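You operate a simulated robot arm through the tools that you are given. There is no shell and no other tool. Be economical: measure what you need, move in short steps, check, and stop when the job is done.

Carry out the task below with a simulated two-armed robot. There is one attempt and no reset: what you move stays moved.

TASK
Put the 10 eyelet tab from the top of the test bench on the shelf under the steel table. Take the sponge dauber and put it on the size card on the blue tub. Put the folded quilt on the top of the wooden table away on the shelf under the blue table. Put the 2 mm test card from the top of the blue table on the top of the duvet stack and the 1 mm test card on the brown cardboard sheet. Take the label pack from the shelf under the blue table and leave it on the top of the island bench. Any order will do. Set down upright: sponge dauber.

It is judged by the outcome, as a careful person would: the job done as asked, and still so three seconds after it is handed in. It fails if anything else is knocked over, pushed out of place, dropped, spilled or broken. Flat cloth is picked up by pressing the open fingertips on it (5 to 10 N) and closing them slowly along it; thin cloth reads only 2 to 8 mm in the jaws.

THE ROBOT
Two 7-joint arms with two-finger parallel grippers on one trunk, on a base that drives. Base frame: it is fixed to the floor where the robot stands at the start and does not move with it; the origin is under the middle of the robot, x ahead of it, y to its left, z up. Units: mm, degrees, N and s.
The left shoulder is at the start at [50, 177, 1129], the right one opposite. Places, roughly: cardboard sheet (25x17x1 cm) [200, 4600, 800]; eyelet tab [750, 250, 750]; folded quilt [3750, -1250, 750]; label pack [250, 4500, 250]; shelf under the blue table [200, 4700, 200]; shelf under the steel table [4100, 1100, 300]; size card [1000, 2750, 250]; sponge dauber (4x4x7 cm) [400, 400, 800]; test card [0, 4500, 750]; top of the duvet stack [3800, 5600, 800]; top of the island bench [-100, 8800, 800]. Payload 3.43 kg a hand.
Tool frame (each hand has its own): the origin (TCP) lies between the finger pads and is the grasp point; the fingertips stand 34 mm ahead of it; z points along the fingers, y is the line along which they close. The gripper opens to 128 mm. The fingers are 24 mm wide and 12 mm thick; the gripper's body (48 by 130 mm) begins 96 mm behind the TCP.
Orientation is told as [roll, pitch, yaw] about the base's x, y, z axes, in that order, counted from this pose: with the fingers straight down and closing along the base's y, the tool's x points along the base's -x, its y along +y and its z along -z.

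THE INTERFACE
- The arms move only by the tool servo_tool. It takes "left_rows", "right_rows" or both (then of equal length, played together; a hand with none holds still); each is a list of rows, each a list of 7 numbers: the gripper command, from -1 (fully open) to 1 (shut), values between in proportion, then the shift along the tool's x, y, z in mm, then the turn, a rotation vector about the tool's x, y, z in rad. In form: [[grip, dx, dy, dz, wx, wy, wz], ...]. A call has 1 to 12 rows; each row shifts and turns the commanded pose from where the row before left it, along the tool's axes as they then stand. A row lasts 0.2 s, in which the tool goes at most 50 mm and 8.6 degrees; a call with a longer step from one row to the next is refused whole, and so is a gripper value outside its range. Where a pose cannot be reached the arm comes as near as it can. A force on the tool above 40 N (or 10 N above the force at the start of the call, whichever is more), or a blocked arm, ends the call early, and 0.2 s more pass. Each finger travels about 108 mm/s and halts on what it meets, pressing with about 27 N; the grip force reading is that of the motor and also rises with nothing between the fingers. The clock runs only during rows and for 0.2 s after the last one: add rows that do not move to give the fingers time. It gives the time, the measured TCP pose, the force on the tool (base axes), the opening and the grip force at its end, in the units of the frame above (readings bear some noise), with the torque about the TCP (base axes, N m) and any sound that the robot's microphone picked up.
- Cameras (640 x 400 px; columns grow to the right, rows downward): "scene" is now at [140.8, 35.4, 1305.2]; the picture's right is [0.46, -0.89, 0.00], its down [-0.50, -0.26, -0.83] and it looks along [0.74, 0.38, -0.56] (base axes); focal length 256 px, centre (320, 200). "left" rides on the left gripper at [76, 11, -160] in its tool frame; the picture's right is [-0.15, 0.99, 0.00], its down [-0.88, -0.13, -0.46] and it looks along [-0.45, -0.07, 0.89] (tool axes); focal length 234 px, centre (320, 200). "right" rides on the right gripper at [76, -11, -160] in its tool frame; the picture's right is [0.15, 0.99, 0.00], its down [-0.88, 0.13, -0.46] and it looks along [-0.45, 0.07, 0.89] (tool axes); focal length 234 px, centre (320, 200).
- camera(camera): a new picture of that camera. It takes no simulated time.
- slide_trunk(by): slides the trunk up (or, below 0, down) by that many mm; the arms and the scene camera ride with it, the base frame stays. It gives what a move gives, with no picture.
- steer(legs): drives the robot by 1 to 6 legs, each [ahead, turn to the left] in mm and degrees, along the robot's own axes; the way and the turn of a leg run together, so that a leg with both is an arc; at most 1500 mm and 180 degrees a leg. The arms and the cameras ride along, it lands a little off, and it stops where it bumps. It gives what a move gives.
- head_to(pan, tilt): turns the head with the scene camera to pan (to the left, within 80 degrees either way) and tilt (down, from -29 to 69), counted from straight ahead of the robot. It gives what a move gives.
- pixel_to_xyz(camera, pixels): for up to 12 pixels [column, row] of the newest picture of that camera ("zoom" is the newest enlarged one), the place [x, y, z] in the base frame of the surface seen there, good to about 2 mm, but the place of the scene camera against the robot may be out by one fixed shift of up to 18 mm in any direction. It takes no simulated time.
- enlarge(camera, box): a new picture of the part [left, top, right, bottom] of that camera's present view, enlarged. It takes no simulated time.
- job_done(): hands the job in; it is judged then, once.

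Go step by step. Measure first, check grasps and placings, and put right what went wrong. The budget is 124 turns and 136 pictures, counting those below and the enlarged ones. Unless the task says otherwise, let go and move clear before handing in.

The tools are called after "Request:" by a JSON object that holds its "name" and its "arguments". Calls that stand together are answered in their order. servo_tool: Moves the arms, as the interface text tells. Its arguments: {"type":"object","properties":{"left_rows":{"type":"array","items":{"type":"array","items":{"type":"number"}}},"right_rows":{"type":"array","items":{"type":"array","items":{"type":"number"}}}},"required":[]} The other tools are called the same way: slide_trunk (by) slides the trunk up or down; steer (legs) drives the base; head_to (pan, tilt) turns the head that bears the scene camera; camera (camera) takes a picture; pixel_to_xyz (camera, pixels) gives the place of the surface under pixels of a picture; enlarge (camera, box) takes an enlarged picture of a part of a camera's view; job_done () hands the job in.

At the start:

```text
t: 0.0
left_tcp_pos: [366.5, 373.9, 1093.8]
left_ee_rot: [0.0, 0.0, 0.0]
left_force: [0.5, 0.6, 0.1]
left_wrist_torque: [0.02, 0.01, 0.01]
left_finger_gap: 128.2
left_finger_force: 0.0
right_tcp_pos: [370.5, 43.8, 1109.8]
right_ee_rot: [0.1, 0.1, 0.0]
right_force: [0.4, 0.5, 0.1]
right_wrist_torque: [-0.01, 0.04, -0.04]
right_finger_gap: 127.9
right_finger_force: 0.1
trunk travel left (down, up): [-300.0, 101.0]
robot x, y, heading: [2.1, -0.9, 0.2]
head pan, tilt: [27.2, 34.1]
```

scene: 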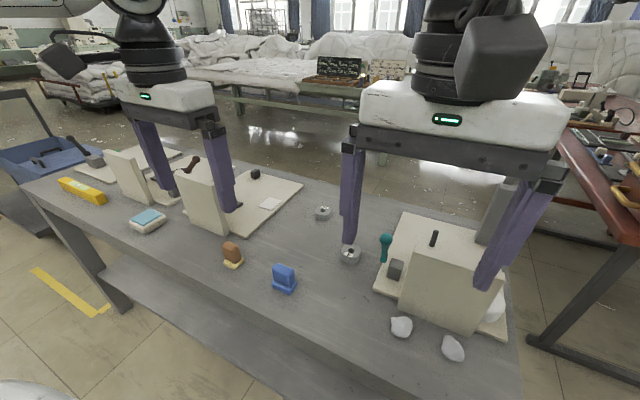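
right: 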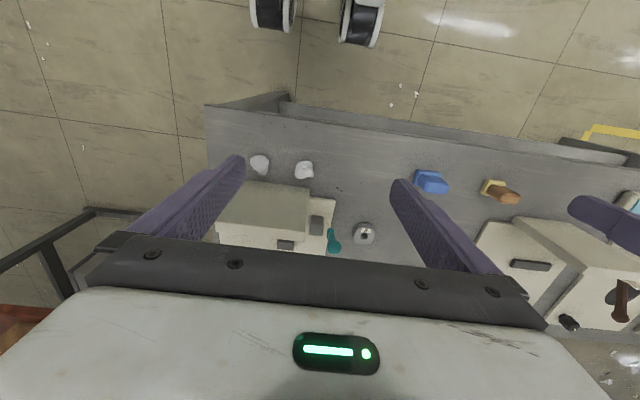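
left: 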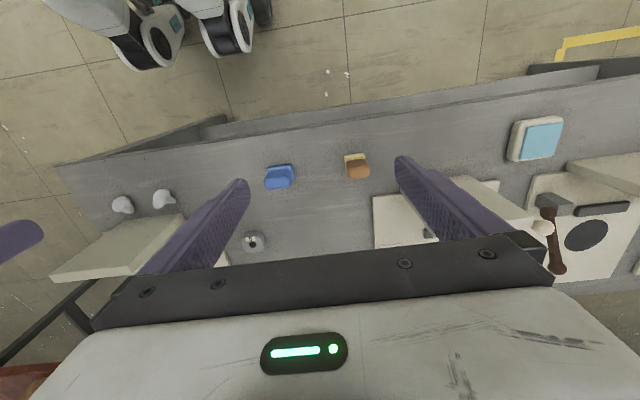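

The bench ahead holds a brown-on-yellow item (232,255), a blue item (284,277), and small pieces near (270,203) and (323,212). I'll enlarge to tell them apart.

Request:
{"name": "enlarge", "arguments": {"camera": "scene", "box": [200, 160, 380, 300]}}

Request:
{"name": "enlarge", "arguments": {"camera": "scene", "box": [30, 130, 230, 270]}}

Request:
{"name": "enlarge", "arguments": {"camera": "scene", "box": [340, 200, 520, 370]}}

```text
2.86 times, centred on (290, 230) of scene
```

zoom: 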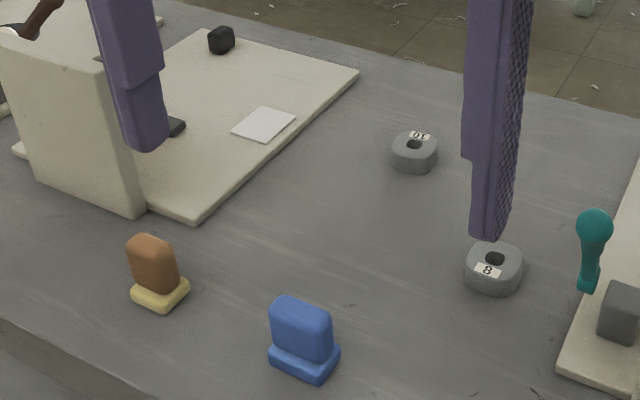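

```text
2.86 times, centred on (130, 200) of scene
```

zoom: 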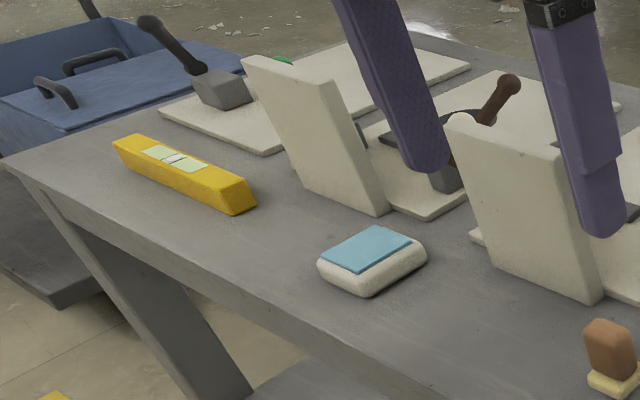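

```text
2.35 times, centred on (430, 285) of scene
```

zoom: 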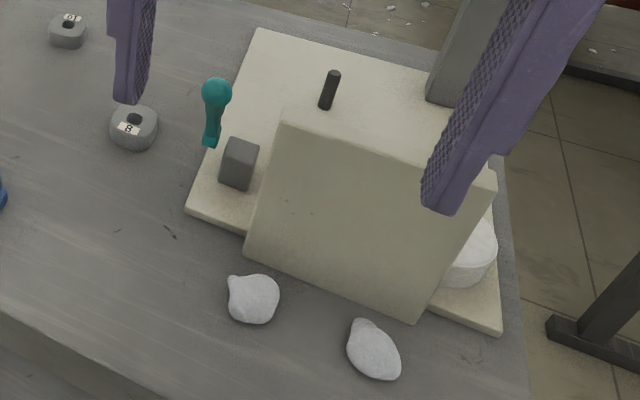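

The tab marked "10" is at (323,212), "8" at (349,254), and the brown-handled yellow sponge dauber at (232,255). I'll measure these and get a look around.

Request:
{"name": "camera", "arguments": {"camera": "scene"}}

Request:
{"name": "pixel_to_xyz", "arguments": {"camera": "scene", "pixels": [[323, 214], [317, 209], [330, 211], [324, 207], [230, 245], [232, 262], [239, 249], [349, 255], [150, 190], [430, 320], [60, 150], [200, 300]]}}

Request:
{"name": "enlarge", "arguments": {"camera": "left", "box": [240, 130, 400, 270]}}

```text
129 pictures are left
```

scene: 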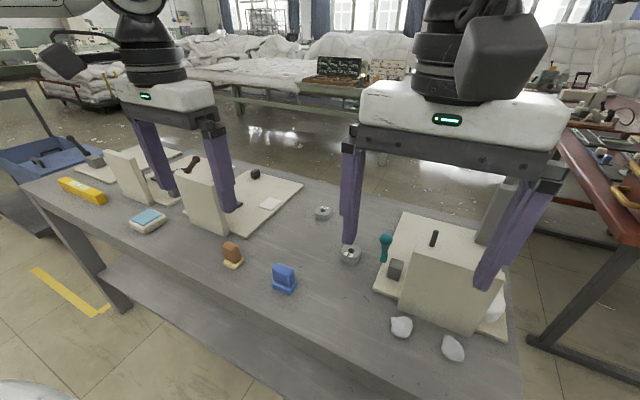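

```text
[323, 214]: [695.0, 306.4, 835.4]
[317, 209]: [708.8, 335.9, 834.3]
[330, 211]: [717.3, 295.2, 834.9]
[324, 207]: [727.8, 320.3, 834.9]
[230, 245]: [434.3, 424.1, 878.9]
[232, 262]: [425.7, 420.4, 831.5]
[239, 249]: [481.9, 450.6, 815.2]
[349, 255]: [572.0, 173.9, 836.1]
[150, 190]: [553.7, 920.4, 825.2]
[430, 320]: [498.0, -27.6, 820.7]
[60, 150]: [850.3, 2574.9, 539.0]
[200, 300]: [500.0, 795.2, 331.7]
```

```text
2.86 times, centred on (320, 200) of left
```

zoom: 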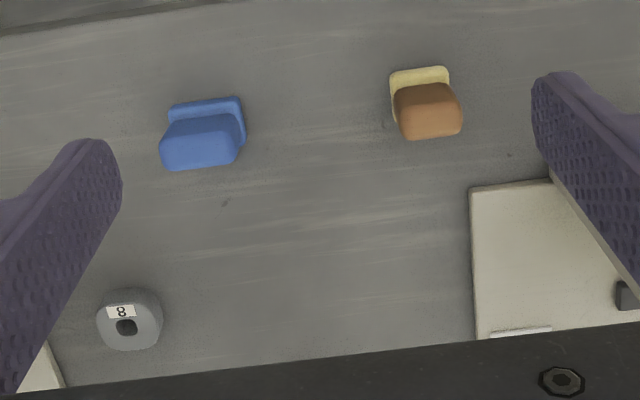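

I'll use the left wrist camera (no shift) to measure the dauber at (357,165) and compare it with the scene reading.

Request:
{"name": "pixel_to_xyz", "arguments": {"camera": "left", "pixels": [[353, 164], [360, 170], [349, 166], [369, 170], [360, 159], [355, 155], [358, 176], [255, 239], [270, 200]]}}

Request:
{"name": "pixel_to_xyz", "arguments": {"camera": "scene", "pixels": [[349, 259], [346, 250], [343, 256], [357, 259], [300, 240]]}}

Request:
{"name": "enlarge", "arguments": {"camera": "scene", "box": [200, 220, 264, 284]}}

```text
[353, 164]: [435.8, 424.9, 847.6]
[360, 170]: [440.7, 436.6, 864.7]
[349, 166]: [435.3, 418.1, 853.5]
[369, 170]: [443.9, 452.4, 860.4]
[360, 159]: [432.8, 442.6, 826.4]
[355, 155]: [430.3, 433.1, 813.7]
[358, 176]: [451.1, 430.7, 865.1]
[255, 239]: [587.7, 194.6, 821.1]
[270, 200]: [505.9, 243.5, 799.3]
```

```text
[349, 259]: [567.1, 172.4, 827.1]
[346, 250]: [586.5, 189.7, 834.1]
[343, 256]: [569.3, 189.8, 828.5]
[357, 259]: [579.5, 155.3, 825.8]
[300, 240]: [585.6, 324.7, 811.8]
```

```text
6.25 times, centred on (232, 252) of scene
```

zoom: 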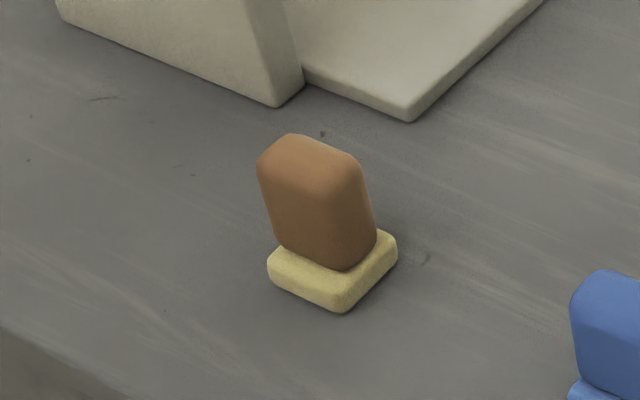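

The dauber's handle is centred near (445,435) with its top at z≈866, and the table is at z≈800. The dauber lines up with the base axes. I'll move the left hand above it with the jaws partly open.

Request:
{"name": "servo_tool", "arguments": {"left_rows": [[-0.25, -26, 20, 30, 0, 0, 0], [-0.25, -26, 20, 30, 0, 0, 0], [-0.25, -26, 21, 35, 0, 0, 0], [-0.25, 0, 0, 40, 0, 0, 0], [-0.25, 0, 0, 0, 0, 0, 0]]}}

Request:
{"name": "camera", "arguments": {"camera": "left"}}

Request:
{"name": "camera", "arguments": {"camera": "scene"}}

```text
t: 1.2
left_tcp_pos: [444.6, 436.0, 959.3]
left_ee_rot: [0.0, -0.1, 0.0]
left_force: [0.3, -0.8, -0.1]
left_wrist_torque: [0.03, 0.03, -0.02]
left_finger_gap: 79.9
left_finger_force: 0.1
right_tcp_pos: [370.2, 43.7, 1110.1]
right_ee_rot: [0.1, 0.0, 0.0]
right_force: [0.5, 0.5, 0.3]
right_wrist_torque: [0.02, 0.04, -0.03]
right_finger_gap: 127.8
right_finger_force: 0.0
trunk travel left (down, up): [-300.0, 101.0]
robot x, y, heading: [0.6, -0.9, 0.2]
head pan, tilt: [27.2, 34.1]
```

```text
126 pictures are left
```

left: 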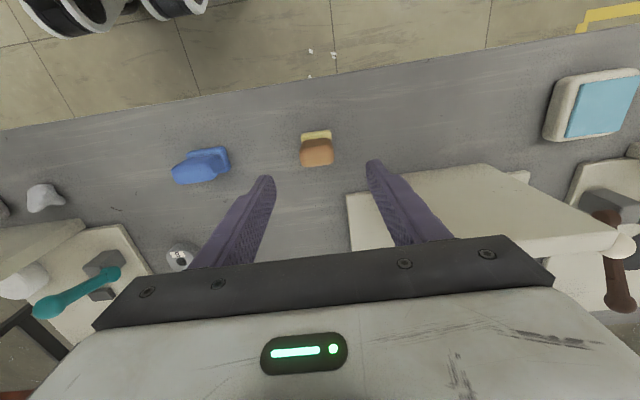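

```text
125 pictures are left
```

scene: 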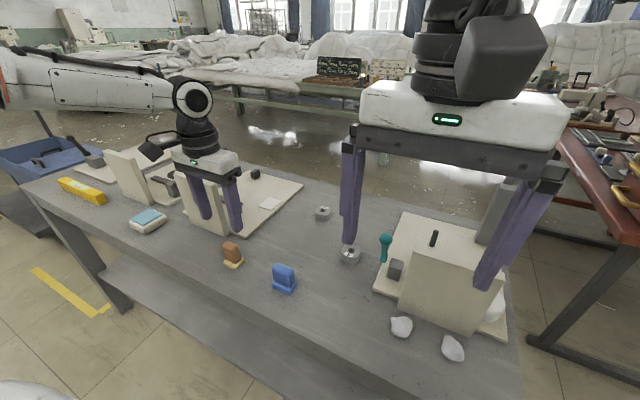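

The dauber shows at (317,152), where it was predicted. I'll take a refined measurement before descending.

Request:
{"name": "enlarge", "arguments": {"camera": "left", "box": [280, 110, 360, 190]}}

Request:
{"name": "pixel_to_xyz", "arguments": {"camera": "left", "pixels": [[317, 152], [304, 153], [331, 153], [317, 142], [317, 163], [305, 135], [330, 134], [370, 240], [348, 196]]}}

```text
5.00 times, centred on (320, 150) of left
```

zoom: 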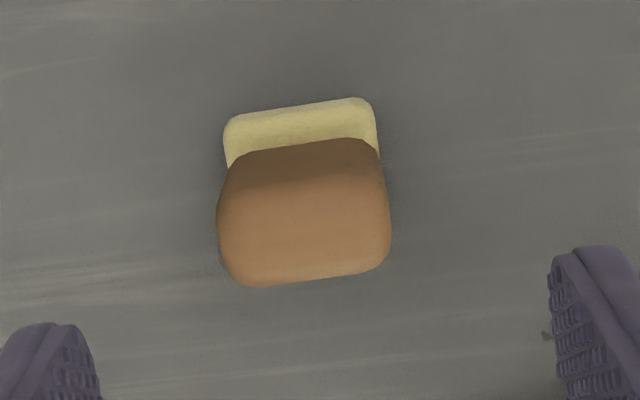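

```text
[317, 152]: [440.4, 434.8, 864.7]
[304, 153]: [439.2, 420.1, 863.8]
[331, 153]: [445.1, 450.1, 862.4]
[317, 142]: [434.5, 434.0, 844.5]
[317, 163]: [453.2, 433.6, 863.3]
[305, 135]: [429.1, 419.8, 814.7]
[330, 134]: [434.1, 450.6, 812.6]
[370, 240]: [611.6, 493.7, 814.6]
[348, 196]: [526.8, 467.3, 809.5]
```

The dauber is well aligned under the TCP, so I'll descend to z≈861 and close.

Request:
{"name": "servo_tool", "arguments": {"left_rows": [[-0.25, 0, 0, 40, 0, 0, 0], [-0.25, 0, 0, 35, 0, 0, 0], [-0.25, 0, 0, 23, 0, 0, 0], [-0.25, 0, 0, 0, 0, 0, 0], [0.3, 0, 0, 0, 0, 0, 0], [0.7, 0, 0, 0, 0, 0, 0], [0.7, 0, 0, 0, 0, 0, 0], [0.7, 0, 0, 0, 0, 0, 0]]}}

Request:
{"name": "camera", "arguments": {"camera": "scene"}}

```text
t: 3.0
left_tcp_pos: [444.0, 435.0, 862.0]
left_ee_rot: [0.1, 0.0, 0.0]
left_force: [-0.1, 0.0, 0.1]
left_wrist_torque: [0.02, -0.01, 0.02]
left_finger_gap: 38.6
left_finger_force: 26.7
right_tcp_pos: [370.2, 43.7, 1111.1]
right_ee_rot: [0.0, 0.0, -0.1]
right_force: [0.2, -1.2, -0.4]
right_wrist_torque: [0.0, -0.01, 0.0]
right_finger_gap: 128.0
right_finger_force: 0.0
trunk travel left (down, up): [-300.0, 101.0]
robot x, y, heading: [1.5, 0.2, -0.0]
head pan, tilt: [27.2, 34.1]
```

```text
123 pictures are left
```

scene: 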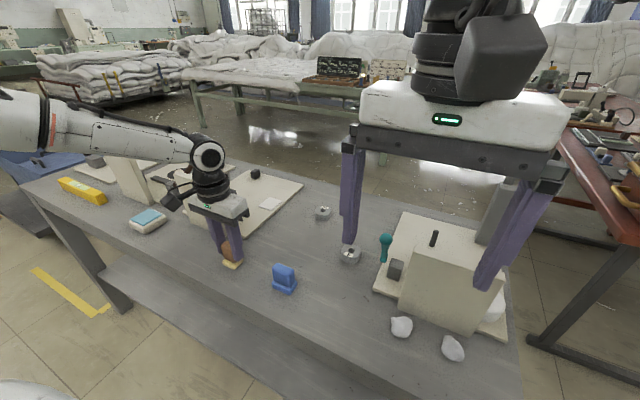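

The dauber is held (gap 38.6 at 26.7 N). I'll lift it, back the left hand toward its start pose, and check the heights of the panels.

Request:
{"name": "pixel_to_xyz", "arguments": {"camera": "scene", "pixels": [[108, 153], [135, 160], [430, 250], [505, 190], [500, 300], [386, 238], [256, 172], [517, 398], [130, 312], [300, 215]]}}

Request:
{"name": "servo_tool", "arguments": {"left_rows": [[0.7, 0, 0, -40, 0, 0, 0], [0.7, 0, 0, -50, 0, 0, 0], [0.7, 0, 0, -50, 0, 0, 0], [0.7, 20, -10, -45, 0, 0, 0], [0.7, 30, -20, -45, 0, 0, 0], [0.7, 30, -30, -20, 0, 0, 0], [0.7, 20, -10, 0, 0, 0, 0]], "right_rows": [[-1, 0, 0, 0, 0, 0, 0], [-1, 0, 0, 0, 0, 0, 0], [-1, 0, 0, 0, 0, 0, 0], [-1, 0, 0, 0, 0, 0, 0], [-1, 0, 0, 0, 0, 0, 0], [-1, 0, 0, 0, 0, 0, 0], [-1, 0, 0, 0, 0, 0, 0]]}}

Request:
{"name": "head_to", "arguments": {"pan": 60, "tilt": 20}}

Request:
{"name": "camera", "arguments": {"camera": "scene"}}

Request:
{"name": "head_to", "arguments": {"pan": -20, "tilt": 20}}

Request:
{"name": "camera", "arguments": {"camera": "scene"}}

```text
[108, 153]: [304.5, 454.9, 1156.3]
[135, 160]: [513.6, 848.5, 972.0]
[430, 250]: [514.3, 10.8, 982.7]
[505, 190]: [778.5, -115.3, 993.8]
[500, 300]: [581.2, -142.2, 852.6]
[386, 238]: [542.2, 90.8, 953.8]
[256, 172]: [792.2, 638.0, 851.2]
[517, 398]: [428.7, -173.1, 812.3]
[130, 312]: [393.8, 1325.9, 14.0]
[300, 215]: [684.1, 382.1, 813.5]
```

```text
refused: row 4 steps farther than a row can; nothing moved
```

```text
t: 4.0
left_tcp_pos: [444.1, 435.9, 862.1]
left_ee_rot: [0.0, -0.1, 0.0]
left_force: [-0.5, 1.0, -0.2]
left_wrist_torque: [-0.01, 0.0, -0.01]
left_finger_gap: 38.8
left_finger_force: 27.0
right_tcp_pos: [370.3, 43.6, 1110.5]
right_ee_rot: [0.1, -0.1, 0.0]
right_force: [0.8, 0.8, 0.3]
right_wrist_torque: [0.0, 0.01, -0.03]
right_finger_gap: 127.8
right_finger_force: 0.1
trunk travel left (down, up): [-300.0, 101.0]
robot x, y, heading: [1.9, 2.4, -0.2]
head pan, tilt: [60.0, 20.0]
```

```text
122 pictures are left
```

scene: 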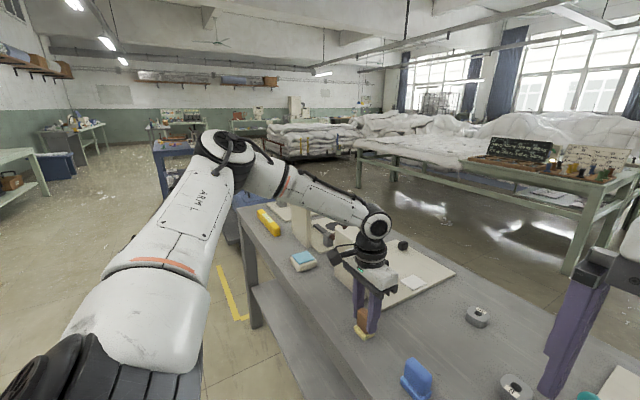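

```text
t: 5.5
left_tcp_pos: [445.0, 437.2, 862.0]
left_ee_rot: [0.0, -0.1, 0.0]
left_force: [-0.4, -0.1, 0.0]
left_wrist_torque: [0.01, 0.01, -0.03]
left_finger_gap: 38.7
left_finger_force: 27.6
right_tcp_pos: [370.0, 43.2, 1110.6]
right_ee_rot: [0.1, -0.1, 0.0]
right_force: [0.6, -0.2, 0.1]
right_wrist_torque: [0.01, 0.0, 0.02]
right_finger_gap: 127.8
right_finger_force: 0.0
trunk travel left (down, up): [-300.0, 101.0]
robot x, y, heading: [4.6, 4.5, -0.1]
head pan, tilt: [-20.0, 20.0]
```

```text
121 pictures are left
```

scene: 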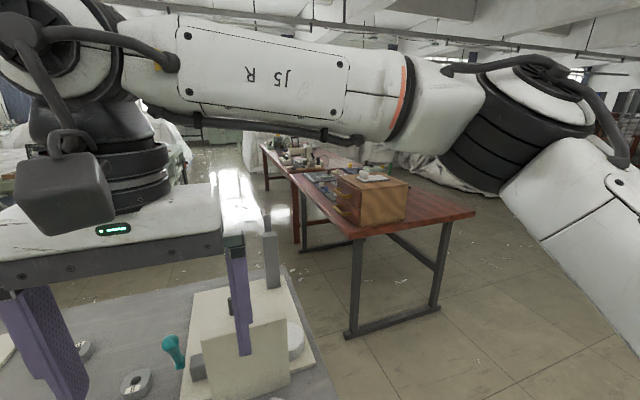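

A row was too long, so nothing moved. I'll lift with shorter steps.

Request:
{"name": "servo_tool", "arguments": {"left_rows": [[0.7, 0, 0, -20, 0, 0, 0], [0.7, 0, 0, -45, 0, 0, 0], [0.7, 0, 0, -45, 0, 0, 0], [0.7, 0, 0, -45, 0, 0, 0], [0.7, 25, -15, -38, 0, 0, 0], [0.7, 30, -20, -30, 0, 0, 0], [0.7, 25, -25, -20, 0, 0, 0], [0.7, 0, 0, 0, 0, 0, 0]]}}

Request:
{"name": "steer", "arguments": {"legs": [[0, 75]]}}

Request:
{"name": "head_to", "arguments": {"pan": -50, "tilt": 40}}

Request:
{"name": "camera", "arguments": {"camera": "scene"}}

Request:
{"name": "camera", "arguments": {"camera": "right"}}

```text
t: 7.3
left_tcp_pos: [364.2, 378.1, 1103.7]
left_ee_rot: [0.0, 0.1, 0.0]
left_force: [0.4, 0.7, -1.2]
left_wrist_torque: [0.01, 0.02, -0.04]
left_finger_gap: 39.0
left_finger_force: 27.0
right_tcp_pos: [370.1, 44.4, 1110.7]
right_ee_rot: [0.2, -0.1, -0.1]
right_force: [1.2, 0.0, -0.2]
right_wrist_torque: [0.01, 0.0, 0.02]
right_finger_gap: 127.9
right_finger_force: 0.1
trunk travel left (down, up): [-300.0, 101.0]
robot x, y, heading: [5.5, -0.4, 0.0]
head pan, tilt: [-20.0, 20.0]
```

```text
t: 10.9
left_tcp_pos: [-257.9, 458.4, 1102.9]
left_ee_rot: [-0.1, 0.0, 73.5]
left_force: [-0.5, 0.2, -1.1]
left_wrist_torque: [-0.02, 0.0, 0.0]
left_finger_gap: 39.0
left_finger_force: 26.9
right_tcp_pos: [63.9, 365.7, 1110.5]
right_ee_rot: [0.1, 0.0, 73.4]
right_force: [-0.8, 0.2, 0.3]
right_wrist_torque: [0.02, 0.0, -0.02]
right_finger_gap: 128.0
right_finger_force: 0.1
trunk travel left (down, up): [-300.0, 101.0]
robot x, y, heading: [1.4, 0.8, 73.1]
head pan, tilt: [-20.0, 20.0]
```

```text
t: 11.8
left_tcp_pos: [-257.2, 457.1, 1103.9]
left_ee_rot: [0.1, -0.1, 73.4]
left_force: [0.8, 1.0, -0.2]
left_wrist_torque: [-0.01, 0.01, 0.02]
left_finger_gap: 39.0
left_finger_force: 26.7
right_tcp_pos: [62.4, 367.0, 1109.4]
right_ee_rot: [0.1, 0.0, 73.4]
right_force: [0.0, 0.3, -1.0]
right_wrist_torque: [0.0, 0.01, -0.01]
right_finger_gap: 127.9
right_finger_force: 0.0
trunk travel left (down, up): [-300.0, 101.0]
robot x, y, heading: [-3.9, -2.1, 73.6]
head pan, tilt: [-50.0, 40.0]
```

```text
120 pictures are left
```

scene: 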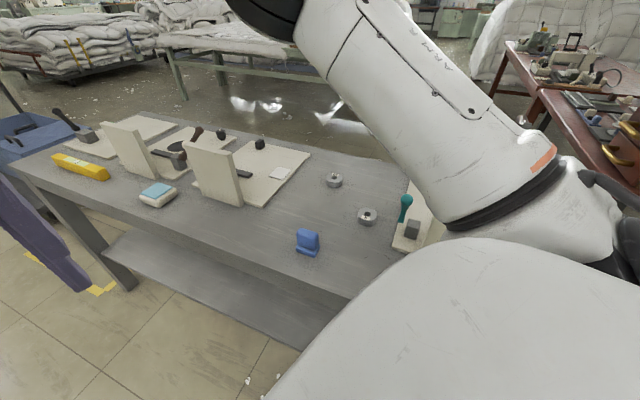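

```text
119 pictures are left
```

right: 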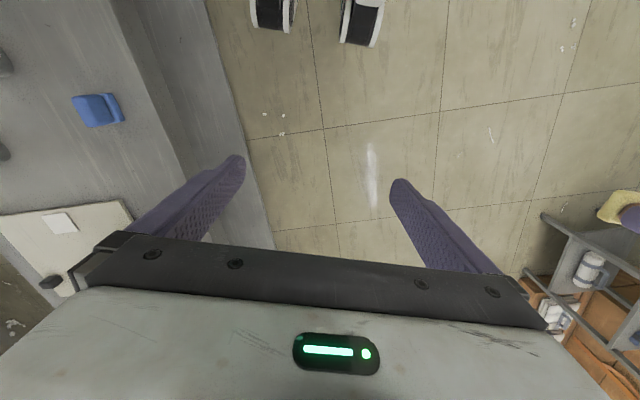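

I've turned to a heading of 73.6°. I'll swing the right hand sideways at height toward the "10" tab at scene (333,180).

Request:
{"name": "servo_tool", "arguments": {"right_rows": [[-0.2, -12, -46, 0, 0, 0, 0], [-0.2, -12, -46, 0, 0, 0, 0], [-0.2, -12, -46, 0, 0, 0, 0], [-0.2, -12, -46, 0, 0, 0, 0], [-0.2, -12, -46, 0, 0, 0, 0], [-0.2, -12, -46, 0, 0, 0, 0], [-0.2, -12, -46, 0, 0, 0, 0], [-0.2, -12, -46, 0, 0, 0, 0], [-0.2, -12, -46, 0, 0, 0, 0], [-0.2, -12, -46, 0, 0, 0, 0], [-0.2, -12, -46, 0, 0, 0, 0], [-0.2, 0, 0, 0, 0, 0, 0]]}}

Request:
{"name": "camera", "arguments": {"camera": "right"}}

Request:
{"name": "camera", "arguments": {"camera": "scene"}}

```text
t: 14.4
left_tcp_pos: [-257.8, 457.5, 1103.9]
left_ee_rot: [0.0, -0.1, 73.5]
left_force: [-0.1, -0.3, -0.4]
left_wrist_torque: [-0.02, -0.02, -0.02]
left_finger_gap: 39.1
left_finger_force: 27.5
right_tcp_pos: [585.3, 349.9, 1109.4]
right_ee_rot: [0.1, -0.1, 73.4]
right_force: [-0.3, 0.6, 0.0]
right_wrist_torque: [-0.02, -0.01, 0.0]
right_finger_gap: 77.0
right_finger_force: 0.0
trunk travel left (down, up): [-300.0, 101.0]
robot x, y, heading: [1.1, -0.1, 73.6]
head pan, tilt: [-50.0, 40.0]
```

```text
118 pictures are left
```

right: 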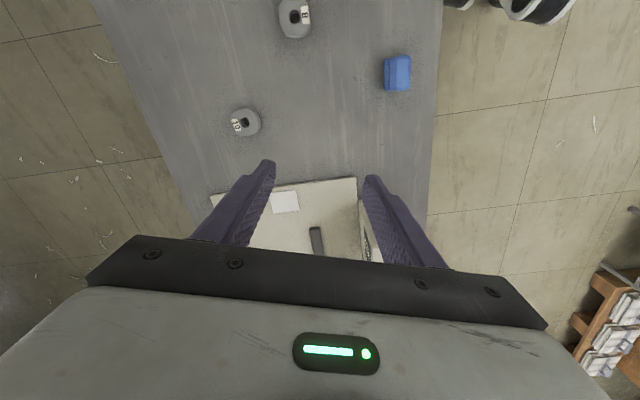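

```text
117 pictures are left
```

scene: 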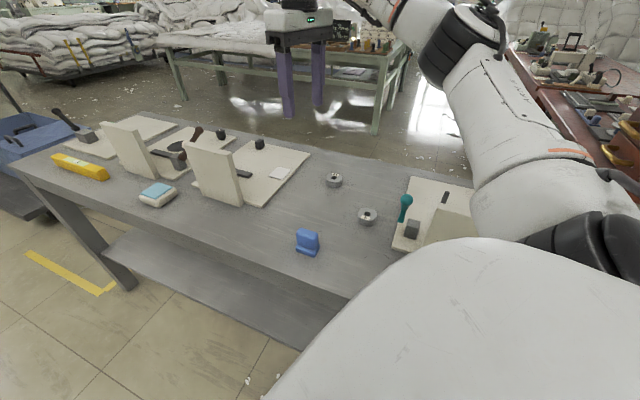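

Good reach. The "10" tab is at (245,122) in the right camera, so I'll measure it.

Request:
{"name": "pixel_to_xyz", "arguments": {"camera": "right", "pixels": [[245, 112], [235, 122], [256, 120], [248, 134], [240, 110], [245, 122], [270, 140]]}}

Request:
{"name": "enlarge", "arguments": {"camera": "right", "box": [205, 90, 285, 150]}}

```text
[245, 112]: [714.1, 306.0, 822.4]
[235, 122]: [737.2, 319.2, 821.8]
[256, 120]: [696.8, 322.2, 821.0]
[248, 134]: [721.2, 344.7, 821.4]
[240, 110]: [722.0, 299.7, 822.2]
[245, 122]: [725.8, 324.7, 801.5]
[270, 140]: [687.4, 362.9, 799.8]
```

```text
6.67 times, centred on (245, 120) of right
```

zoom: 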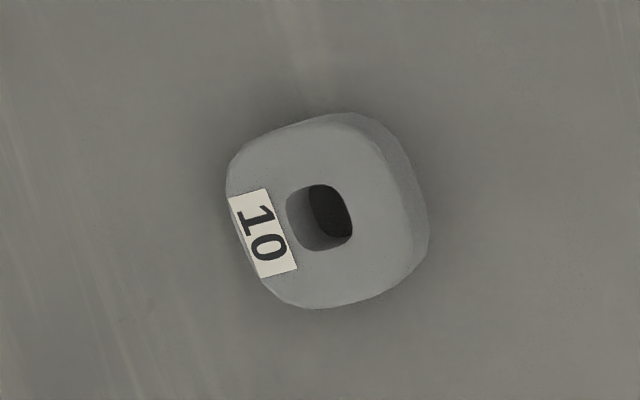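

The tab's centre is ≈(718,322) with its top at z=822, and it's a rounded square. I'll move above it, turning the tool about 20°, then check again.

Request:
{"name": "servo_tool", "arguments": {"right_rows": [[-0.2, -4, -45, 0, 0, 0, 0], [-0.2, -4, -45, 0, 0, 0, 0], [-0.2, -3, -45, 0, 0, 0, 0], [-0.2, 0, 0, 45, 0, 0, -0.12], [-0.2, 0, 0, 45, 0, 0, -0.12], [-0.2, 0, 0, 45, 0, 0, -0.11], [-0.2, 0, 0, 45, 0, 0, 0], [-0.2, 0, 0, 0, 0, 0, 0]]}}

Request:
{"name": "camera", "arguments": {"camera": "right"}}

Request:
{"name": "enlarge", "arguments": {"camera": "right", "box": [280, 110, 360, 170]}}

```text
t: 16.2
left_tcp_pos: [-258.7, 458.2, 1102.7]
left_ee_rot: [0.0, 0.0, 73.5]
left_force: [-0.6, -0.3, 0.5]
left_wrist_torque: [-0.01, 0.01, -0.03]
left_finger_gap: 38.5
left_finger_force: 26.6
right_tcp_pos: [519.0, 260.3, 857.4]
right_ee_rot: [-0.1, -0.2, 93.2]
right_force: [-0.2, -0.1, 0.8]
right_wrist_torque: [-0.01, -0.02, 0.0]
right_finger_gap: 76.7
right_finger_force: 0.1
right hand out of reach, approached as far as the arm can: row 1, 2, 3, 4, 5, 6
trunk travel left (down, up): [-300.0, 101.0]
robot x, y, heading: [1.9, 0.5, 73.5]
head pan, tilt: [-50.0, 40.0]
```

```text
115 pictures are left
```

right: 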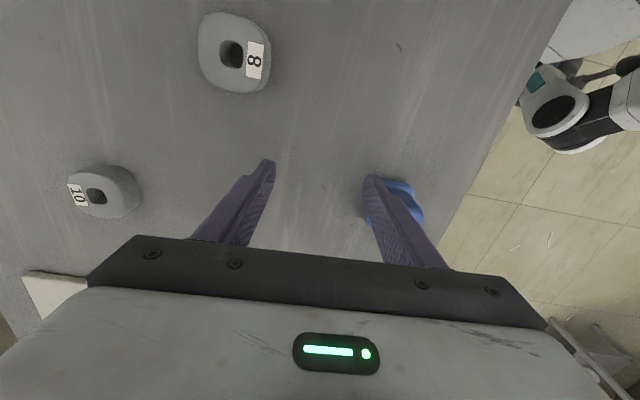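

```text
6.67 times, centred on (320, 140) of right
```

zoom: 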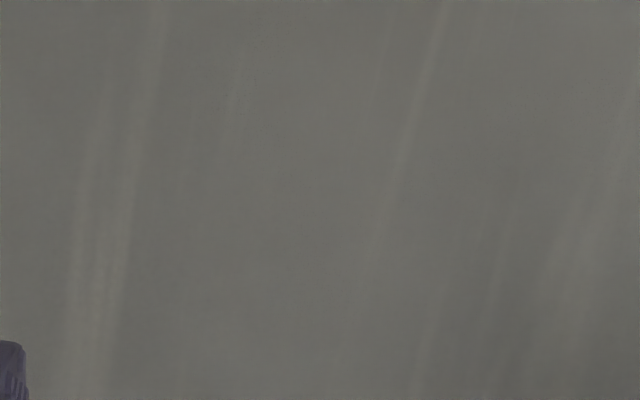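

The right arm ran out of reach and drifted low, to (519,260,857), near the blue block at (405,200). I'll lift it straight up, tuck it, and then check that nothing was touched.

Request:
{"name": "servo_tool", "arguments": {"right_rows": [[-0.2, 0, 0, -30, 0, 0, 0], [-0.2, 0, 0, -45, 0, 0, 0], [-0.2, 0, 0, -45, 0, 0, 0], [-0.2, 0, 0, -45, 0, 0, 0], [-0.2, 0, 0, -45, 0, 0, 0], [-0.2, 0, 0, -40, 0, 0, 0.12], [-0.2, 0, 40, 0, 0, 0, 0.12], [-0.2, 0, 45, 0, 0, 0, 0.11], [-0.2, 0, 45, 0, 0, 0, 0], [-0.2, 0, 45, 0, 0, 0, 0], [-0.2, 0, 45, 0, 0, 0, 0], [-0.2, 0, 0, 0, 0, 0, 0]]}}

Request:
{"name": "camera", "arguments": {"camera": "scene"}}

Request:
{"name": "head_to", "arguments": {"pan": -5, "tilt": 20}}

Request:
{"name": "camera", "arguments": {"camera": "scene"}}

```text
t: 18.8
left_tcp_pos: [-258.5, 457.3, 1102.9]
left_ee_rot: [0.0, 0.0, 73.5]
left_force: [0.7, 0.2, 0.3]
left_wrist_torque: [0.03, 0.02, -0.02]
left_finger_gap: 38.9
left_finger_force: 27.1
right_tcp_pos: [302.8, 311.3, 1110.4]
right_ee_rot: [0.1, -0.1, 73.4]
right_force: [0.1, -0.3, 1.1]
right_wrist_torque: [0.05, 0.05, -0.02]
right_finger_gap: 76.8
right_finger_force: 0.0
right hand out of reach, approached as far as the arm can: row 1
trunk travel left (down, up): [-300.0, 101.0]
robot x, y, heading: [-0.4, 1.9, 73.2]
head pan, tilt: [-50.0, 40.0]
```

```text
113 pictures are left
```

scene: 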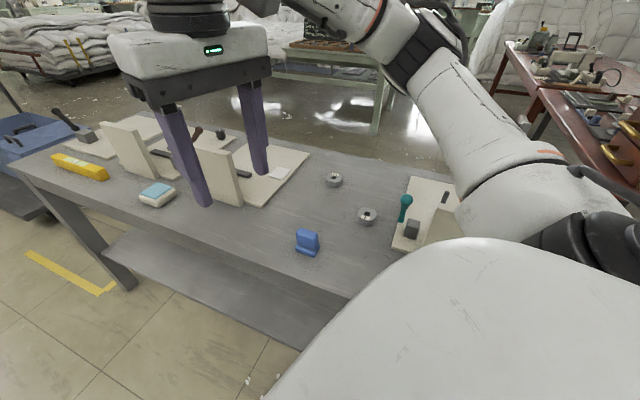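

```text
t: 20.0
left_tcp_pos: [-258.8, 458.2, 1102.8]
left_ee_rot: [0.1, 0.0, 73.5]
left_force: [0.1, -0.6, 0.1]
left_wrist_torque: [-0.01, -0.01, -0.02]
left_finger_gap: 39.0
left_finger_force: 26.8
right_tcp_pos: [302.3, 311.9, 1110.0]
right_ee_rot: [0.2, 0.0, 73.3]
right_force: [0.0, -0.3, -0.3]
right_wrist_torque: [0.02, 0.03, 0.04]
right_finger_gap: 76.8
right_finger_force: 0.0
trunk travel left (down, up): [-300.0, 101.0]
robot x, y, heading: [1.5, 2.3, 73.3]
head pan, tilt: [-5.0, 20.0]
```

```text
112 pictures are left
```

scene: 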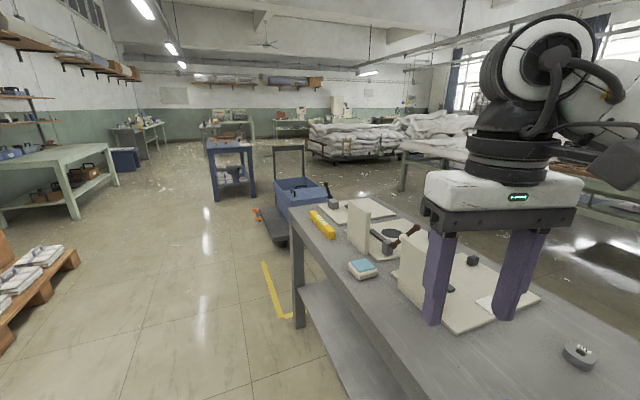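

Nothing on the bench has moved. The blue tub is on a trolley at (295,195), with the blue table beyond at (230,165). I'll measure positions for the drive.

Request:
{"name": "pixel_to_xyz", "arguments": {"camera": "scene", "pixels": [[270, 235], [265, 205], [277, 195], [327, 185], [300, 190], [214, 195], [253, 198], [230, 143], [294, 320], [310, 245], [352, 157], [290, 240]]}}

Request:
{"name": "enlarge", "arguments": {"camera": "scene", "box": [190, 130, 350, 260]}}

```text
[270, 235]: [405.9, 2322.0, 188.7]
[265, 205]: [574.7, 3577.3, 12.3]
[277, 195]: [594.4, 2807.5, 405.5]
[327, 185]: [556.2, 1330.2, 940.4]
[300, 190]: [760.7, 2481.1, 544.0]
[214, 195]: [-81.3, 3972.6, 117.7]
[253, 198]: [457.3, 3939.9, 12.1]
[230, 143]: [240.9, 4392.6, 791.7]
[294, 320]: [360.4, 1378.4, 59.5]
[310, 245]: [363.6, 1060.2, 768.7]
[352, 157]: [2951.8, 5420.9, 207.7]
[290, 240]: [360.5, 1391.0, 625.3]
```

```text
3.08 times, centred on (270, 195) of scene
```

zoom: 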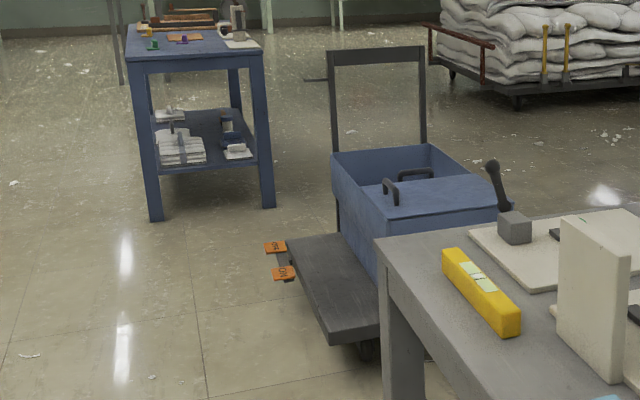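

I'll drive along the bench's near side to about (0,2000), then look at the tub from its -x side.

Request:
{"name": "steer", "arguments": {"legs": [[0, 19], [1500, 0], [450, 0]]}}

Request:
{"name": "head_to", "arguments": {"pan": -55, "tilt": 30}}

Request:
{"name": "camera", "arguments": {"camera": "scene"}}

```text
t: 30.7
left_tcp_pos: [-469.8, 2282.2, 1103.6]
left_ee_rot: [-0.1, 0.0, 92.3]
left_force: [-0.3, -0.4, -1.1]
left_wrist_torque: [0.03, -0.03, -0.01]
left_finger_gap: 39.1
left_finger_force: 26.7
right_tcp_pos: [108.7, 2324.7, 1109.7]
right_ee_rot: [0.1, 0.0, 92.4]
right_force: [1.3, -0.7, 0.3]
right_wrist_torque: [-0.01, -0.02, 0.0]
right_finger_gap: 76.7
right_finger_force: 0.0
trunk travel left (down, up): [-300.0, 101.0]
robot x, y, heading: [-75.8, 1932.3, 92.4]
head pan, tilt: [-5.0, 20.0]
```

```text
t: 31.9
left_tcp_pos: [-470.1, 2281.1, 1104.5]
left_ee_rot: [0.0, 0.0, 92.3]
left_force: [-0.5, -0.5, -1.0]
left_wrist_torque: [0.01, 0.02, 0.02]
left_finger_gap: 38.9
left_finger_force: 27.1
right_tcp_pos: [108.0, 2324.1, 1110.7]
right_ee_rot: [0.2, 0.0, 92.3]
right_force: [0.1, -0.7, 0.4]
right_wrist_torque: [-0.01, 0.01, 0.01]
right_finger_gap: 76.7
right_finger_force: 0.0
trunk travel left (down, up): [-300.0, 101.0]
robot x, y, heading: [-74.4, 1931.7, 92.3]
head pan, tilt: [-55.0, 30.0]
```

```text
110 pictures are left
```

scene: 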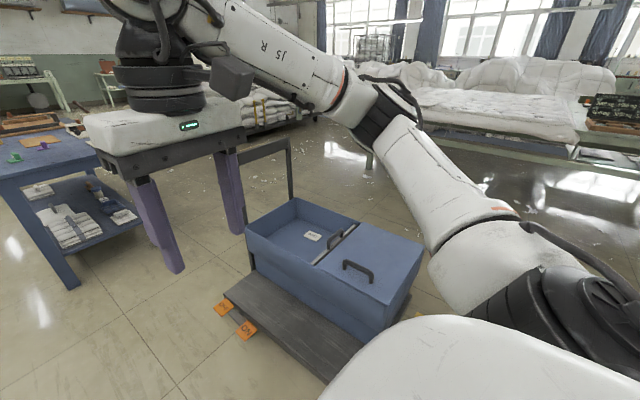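

The size card shows at (313,236), inside the open part of the tub, and there are orange wedge blocks on the floor at (222,306) and (246,329). I'll measure.

Request:
{"name": "enlarge", "arguments": {"camera": "scene", "box": [210, 170, 450, 370]}}

Request:
{"name": "pixel_to_xyz", "arguments": {"camera": "scene", "pixels": [[313, 236], [290, 230], [246, 231], [297, 199], [360, 221], [315, 264], [424, 247], [385, 300], [357, 272], [230, 290], [340, 360], [300, 215]]}}

```text
2.00 times, centred on (330, 270) of scene
```

zoom: 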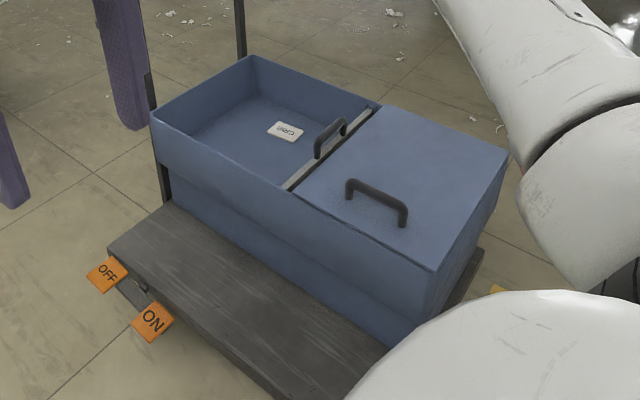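

```text
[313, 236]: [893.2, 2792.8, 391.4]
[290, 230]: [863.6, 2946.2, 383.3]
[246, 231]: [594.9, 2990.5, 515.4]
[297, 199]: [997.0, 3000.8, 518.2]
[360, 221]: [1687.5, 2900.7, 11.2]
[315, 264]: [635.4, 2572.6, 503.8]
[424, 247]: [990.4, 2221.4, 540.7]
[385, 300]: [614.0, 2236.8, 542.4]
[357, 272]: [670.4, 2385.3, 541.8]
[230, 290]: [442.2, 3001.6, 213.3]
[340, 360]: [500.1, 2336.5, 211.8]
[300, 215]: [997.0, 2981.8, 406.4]
```

The card is at ≈(893,2793) on the tray floor at z≈380 (scene-camera figures), and the tub rim is at z≈510. It is easier to reach from the +x side, so I'll drive through the gap between bench and tub and look from there.

Request:
{"name": "steer", "arguments": {"legs": [[0, -97], [1450, 0], [0, 45]]}}

Request:
{"name": "head_to", "arguments": {"pan": 50, "tilt": 30}}

Request:
{"name": "camera", "arguments": {"camera": "scene"}}

```text
t: 45.4
left_tcp_pos: [1411.0, 2316.0, 1102.8]
left_ee_rot: [0.0, 0.1, 41.1]
left_force: [-0.4, 0.0, 0.0]
left_wrist_torque: [-0.02, -0.01, 0.0]
left_finger_gap: 38.8
left_finger_force: 27.8
right_tcp_pos: [1807.0, 1892.6, 1109.7]
right_ee_rot: [0.1, -0.1, 41.2]
right_force: [-0.8, -0.7, -1.0]
right_wrist_torque: [-0.01, 0.0, -0.02]
right_finger_gap: 77.0
right_finger_force: 0.0
trunk travel left (down, up): [-300.0, 101.0]
robot x, y, heading: [1383.8, 1792.7, 40.7]
head pan, tilt: [-55.0, 30.0]
```

```text
t: 47.2
left_tcp_pos: [1412.3, 2316.2, 1104.1]
left_ee_rot: [0.1, 0.1, 41.1]
left_force: [0.5, -0.5, -0.3]
left_wrist_torque: [-0.01, 0.0, -0.03]
left_finger_gap: 38.8
left_finger_force: 27.0
right_tcp_pos: [1807.2, 1891.3, 1110.7]
right_ee_rot: [0.1, -0.1, 41.1]
right_force: [0.3, -0.4, 0.4]
right_wrist_torque: [0.03, -0.01, -0.01]
right_finger_gap: 76.7
right_finger_force: 0.1
trunk travel left (down, up): [-300.0, 101.0]
robot x, y, heading: [1385.2, 1790.7, 41.3]
head pan, tilt: [50.0, 30.0]
```

```text
108 pictures are left
```

scene: 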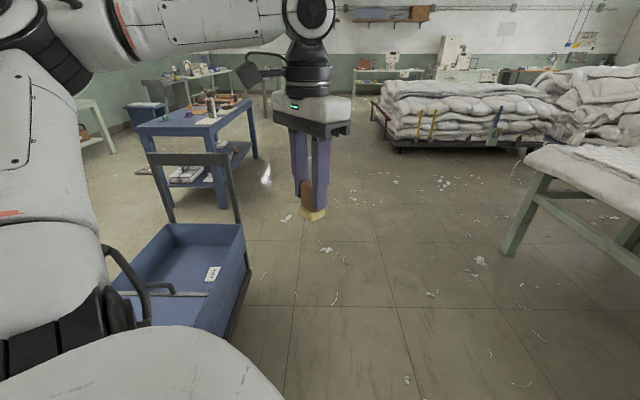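

The tub is on the left at (190,270), with the card at (213,273). The trolley platform barely sticks out on this side. I'll measure the edges.

Request:
{"name": "pixel_to_xyz", "arguments": {"camera": "scene", "pixels": [[213, 273], [242, 295], [236, 320], [230, 340], [243, 224], [250, 268], [240, 217], [205, 275], [221, 270], [180, 292], [510, 250], [300, 330]]}}

Request:
{"name": "enlarge", "arguments": {"camera": "scene", "box": [100, 200, 300, 360]}}

```text
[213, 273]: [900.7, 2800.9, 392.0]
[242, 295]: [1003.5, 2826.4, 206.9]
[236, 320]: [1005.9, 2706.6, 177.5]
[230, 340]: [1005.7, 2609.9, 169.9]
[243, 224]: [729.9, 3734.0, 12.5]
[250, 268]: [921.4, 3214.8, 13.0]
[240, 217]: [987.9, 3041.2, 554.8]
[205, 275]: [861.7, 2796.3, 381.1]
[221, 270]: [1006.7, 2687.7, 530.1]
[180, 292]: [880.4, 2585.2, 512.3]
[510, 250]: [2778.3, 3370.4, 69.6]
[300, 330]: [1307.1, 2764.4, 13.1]
```

```text
2.50 times, centred on (200, 280) of scene
```

zoom: 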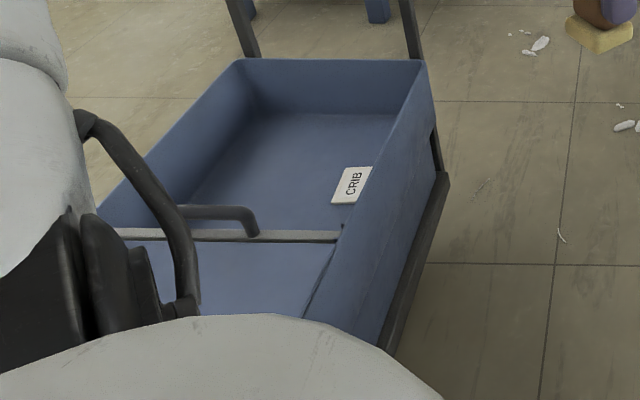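

The trolley edge is at x≈1007. I'll drive to about (1385,2740) with heading 90 so that the left arm faces the tub.

Request:
{"name": "steer", "arguments": {"legs": [[0, 48], [950, 0]]}}

Request:
{"name": "head_to", "arguments": {"pan": 70, "tilt": 45}}

Request:
{"name": "camera", "arguments": {"camera": "scene"}}

Request:
{"name": "camera", "arguments": {"camera": "left"}}

```text
t: 54.4
left_tcp_pos: [1040.1, 3127.1, 1104.2]
left_ee_rot: [0.0, 0.1, 88.9]
left_force: [0.0, 0.3, 0.0]
left_wrist_torque: [-0.01, -0.04, -0.03]
left_finger_gap: 39.0
left_finger_force: 26.9
right_tcp_pos: [1620.8, 3134.8, 1109.7]
right_ee_rot: [0.1, -0.1, 88.9]
right_force: [0.0, 0.2, 0.6]
right_wrist_torque: [-0.03, 0.03, -0.01]
right_finger_gap: 76.8
right_finger_force: 0.0
trunk travel left (down, up): [-300.0, 101.0]
robot x, y, heading: [1413.2, 2759.0, 88.6]
head pan, tilt: [50.0, 30.0]
```

```text
t: 55.2
left_tcp_pos: [1040.9, 3125.6, 1103.5]
left_ee_rot: [0.0, 0.2, 88.9]
left_force: [-0.8, 0.6, -0.8]
left_wrist_torque: [-0.02, 0.0, 0.0]
left_finger_gap: 38.9
left_finger_force: 27.2
right_tcp_pos: [1620.7, 3135.4, 1110.1]
right_ee_rot: [0.1, -0.1, 88.8]
right_force: [0.2, 0.3, 0.1]
right_wrist_torque: [0.03, 0.0, -0.01]
right_finger_gap: 76.8
right_finger_force: 0.0
trunk travel left (down, up): [-300.0, 101.0]
robot x, y, heading: [1409.6, 2754.7, 88.9]
head pan, tilt: [70.0, 45.0]
```

```text
106 pictures are left
```

scene: 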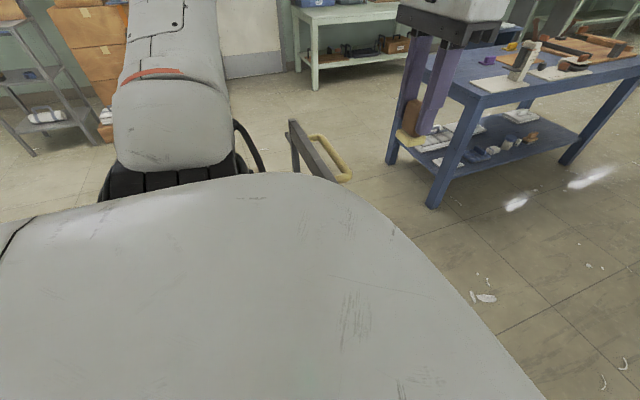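

```text
105 pictures are left
```

left: 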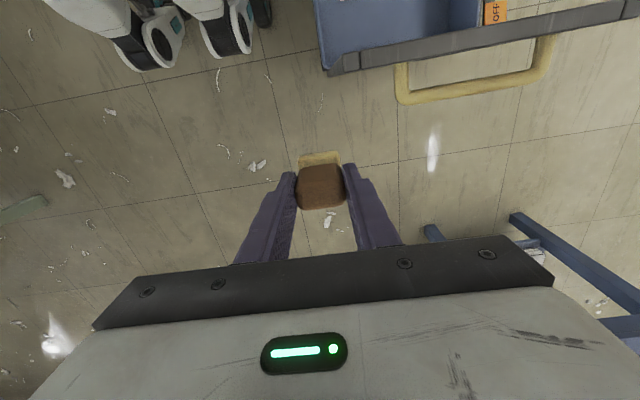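

The dauber is still held straight. I'll move the left hand over the card region at height and look down with the wrist camera.

Request:
{"name": "servo_tool", "arguments": {"left_rows": [[0.7, 42, 18, 0, 0, 0, 0], [0.7, 42, 18, 0, 0, 0, 0], [0.7, 42, 18, 0, 0, 0, 0], [0.7, 42, 18, 0, 0, 0, 0], [0.7, 42, 18, 0, 0, 0, 0], [0.7, 42, 18, 0, 0, 0, 0], [0.7, 40, 18, 0, 0, 0, 0], [0.7, 34, 10, 0, 0, 0, 0], [0.7, 0, 0, 0, 0, 0, 0]]}}

Request:
{"name": "slide_trunk", "arguments": {"by": -300}}

Request:
{"name": "camera", "arguments": {"camera": "left"}}

```text
t: 57.2
left_tcp_pos: [891.8, 2822.1, 1099.1]
left_ee_rot: [0.1, 0.1, 88.8]
left_force: [1.2, -0.5, -0.7]
left_wrist_torque: [0.0, 0.01, -0.02]
left_finger_gap: 38.7
left_finger_force: 26.9
left hand out of reach, approached as far as the arm can: row 8
right_tcp_pos: [1620.5, 3135.2, 1110.4]
right_ee_rot: [0.1, -0.1, 88.8]
right_force: [0.5, 0.6, -0.3]
right_wrist_torque: [-0.01, 0.03, 0.0]
right_finger_gap: 76.7
right_finger_force: 0.2
trunk travel left (down, up): [-300.0, 101.0]
robot x, y, heading: [1410.0, 2754.6, 88.9]
head pan, tilt: [70.0, 45.0]
```

```text
t: 60.2
left_tcp_pos: [892.3, 2822.5, 798.9]
left_ee_rot: [0.0, 0.1, 88.9]
left_force: [-0.1, 0.0, 0.1]
left_wrist_torque: [0.01, 0.01, 0.02]
left_finger_gap: 38.7
left_finger_force: 27.1
right_tcp_pos: [1620.8, 3134.4, 810.5]
right_ee_rot: [0.2, -0.1, 88.7]
right_force: [-0.8, 0.9, -0.6]
right_wrist_torque: [-0.01, -0.01, -0.01]
right_finger_gap: 77.0
right_finger_force: 0.1
trunk travel left (down, up): [0.0, 401.0]
robot x, y, heading: [1409.6, 2755.5, 88.9]
head pan, tilt: [70.0, 45.0]
```

```text
104 pictures are left
```

left: 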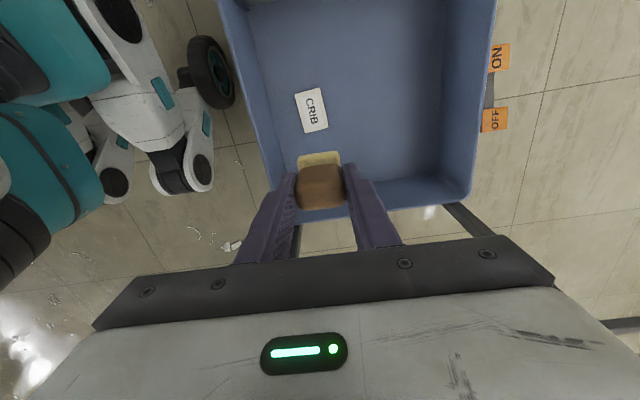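

The card is clearly visible at (311,110). I'll measure it with the wrist camera.

Request:
{"name": "pixel_to_xyz", "arguments": {"camera": "left", "pixels": [[311, 110], [295, 93], [320, 89], [327, 127], [304, 131], [350, 120], [262, 150]]}}

Request:
{"name": "enlarge", "arguments": {"camera": "left", "box": [270, 70, 360, 220]}}

```text
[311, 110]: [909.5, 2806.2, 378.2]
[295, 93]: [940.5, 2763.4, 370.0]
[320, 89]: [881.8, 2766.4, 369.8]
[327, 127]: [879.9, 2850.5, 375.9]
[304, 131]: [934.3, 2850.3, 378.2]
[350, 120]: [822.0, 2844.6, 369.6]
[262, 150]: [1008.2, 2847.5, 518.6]
```

```text
2.67 times, centred on (315, 145) of left
```

zoom: 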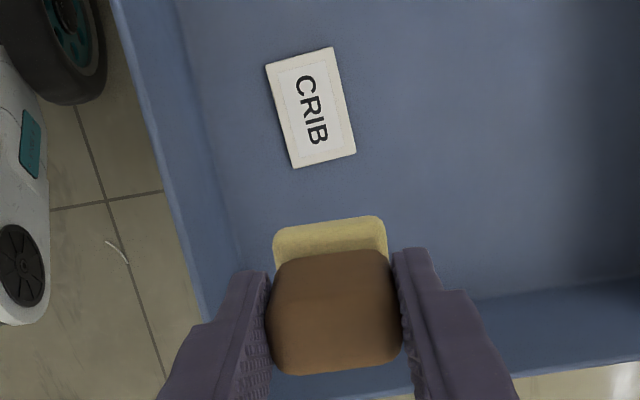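

The card's centre is (909,2806), its top at z=378, and it is about 60×85 mm. The dauber's base sits 62 mm below the TCP, so I'll descend to TCP z≈450 and check.

Request:
{"name": "servo_tool", "arguments": {"left_rows": [[0.7, 16, -17, 30, 0, 0, 0], [0.7, 0, 0, 48, 0, 0, 0], [0.7, 0, 0, 48, 0, 0, 0], [0.7, 0, 0, 48, 0, 0, 0], [0.7, 0, 0, 48, 0, 0, 0], [0.7, 0, 0, 48, 0, 0, 0], [0.7, 0, 0, 40, 0, 0, 0], [0.7, 0, 0, 25, 0, 0, 0], [0.7, 0, 0, 10, 0, 0, 0], [0.7, 0, 0, 0, 0, 0, 0]]}}

Request:
{"name": "camera", "arguments": {"camera": "left"}}

```text
t: 62.4
left_tcp_pos: [905.1, 2862.0, 550.3]
left_ee_rot: [0.0, 0.1, 88.9]
left_force: [0.2, -0.9, 0.4]
left_wrist_torque: [-0.01, 0.0, 0.0]
left_finger_gap: 39.0
left_finger_force: 27.2
left hand out of reach, approached as far as the arm can: row 1, 3, 4, 5, 6, 7
right_tcp_pos: [1621.1, 3134.7, 810.4]
right_ee_rot: [0.1, -0.2, 88.9]
right_force: [-1.0, 0.0, -0.2]
right_wrist_torque: [0.02, -0.03, 0.02]
right_finger_gap: 77.1
right_finger_force: 0.0
trunk travel left (down, up): [0.0, 401.0]
robot x, y, heading: [1413.1, 2753.1, 88.8]
head pan, tilt: [70.0, 45.0]
```

```text
102 pictures are left
```

left: 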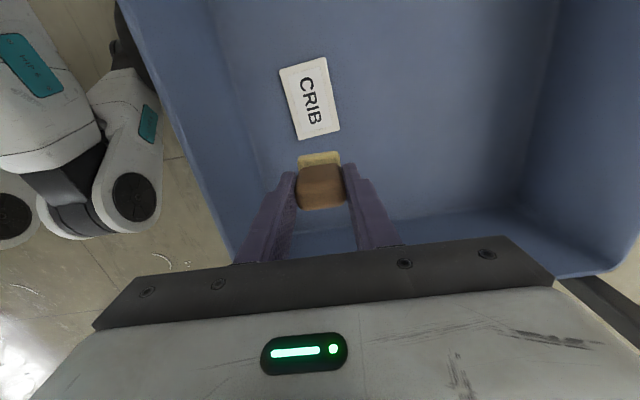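

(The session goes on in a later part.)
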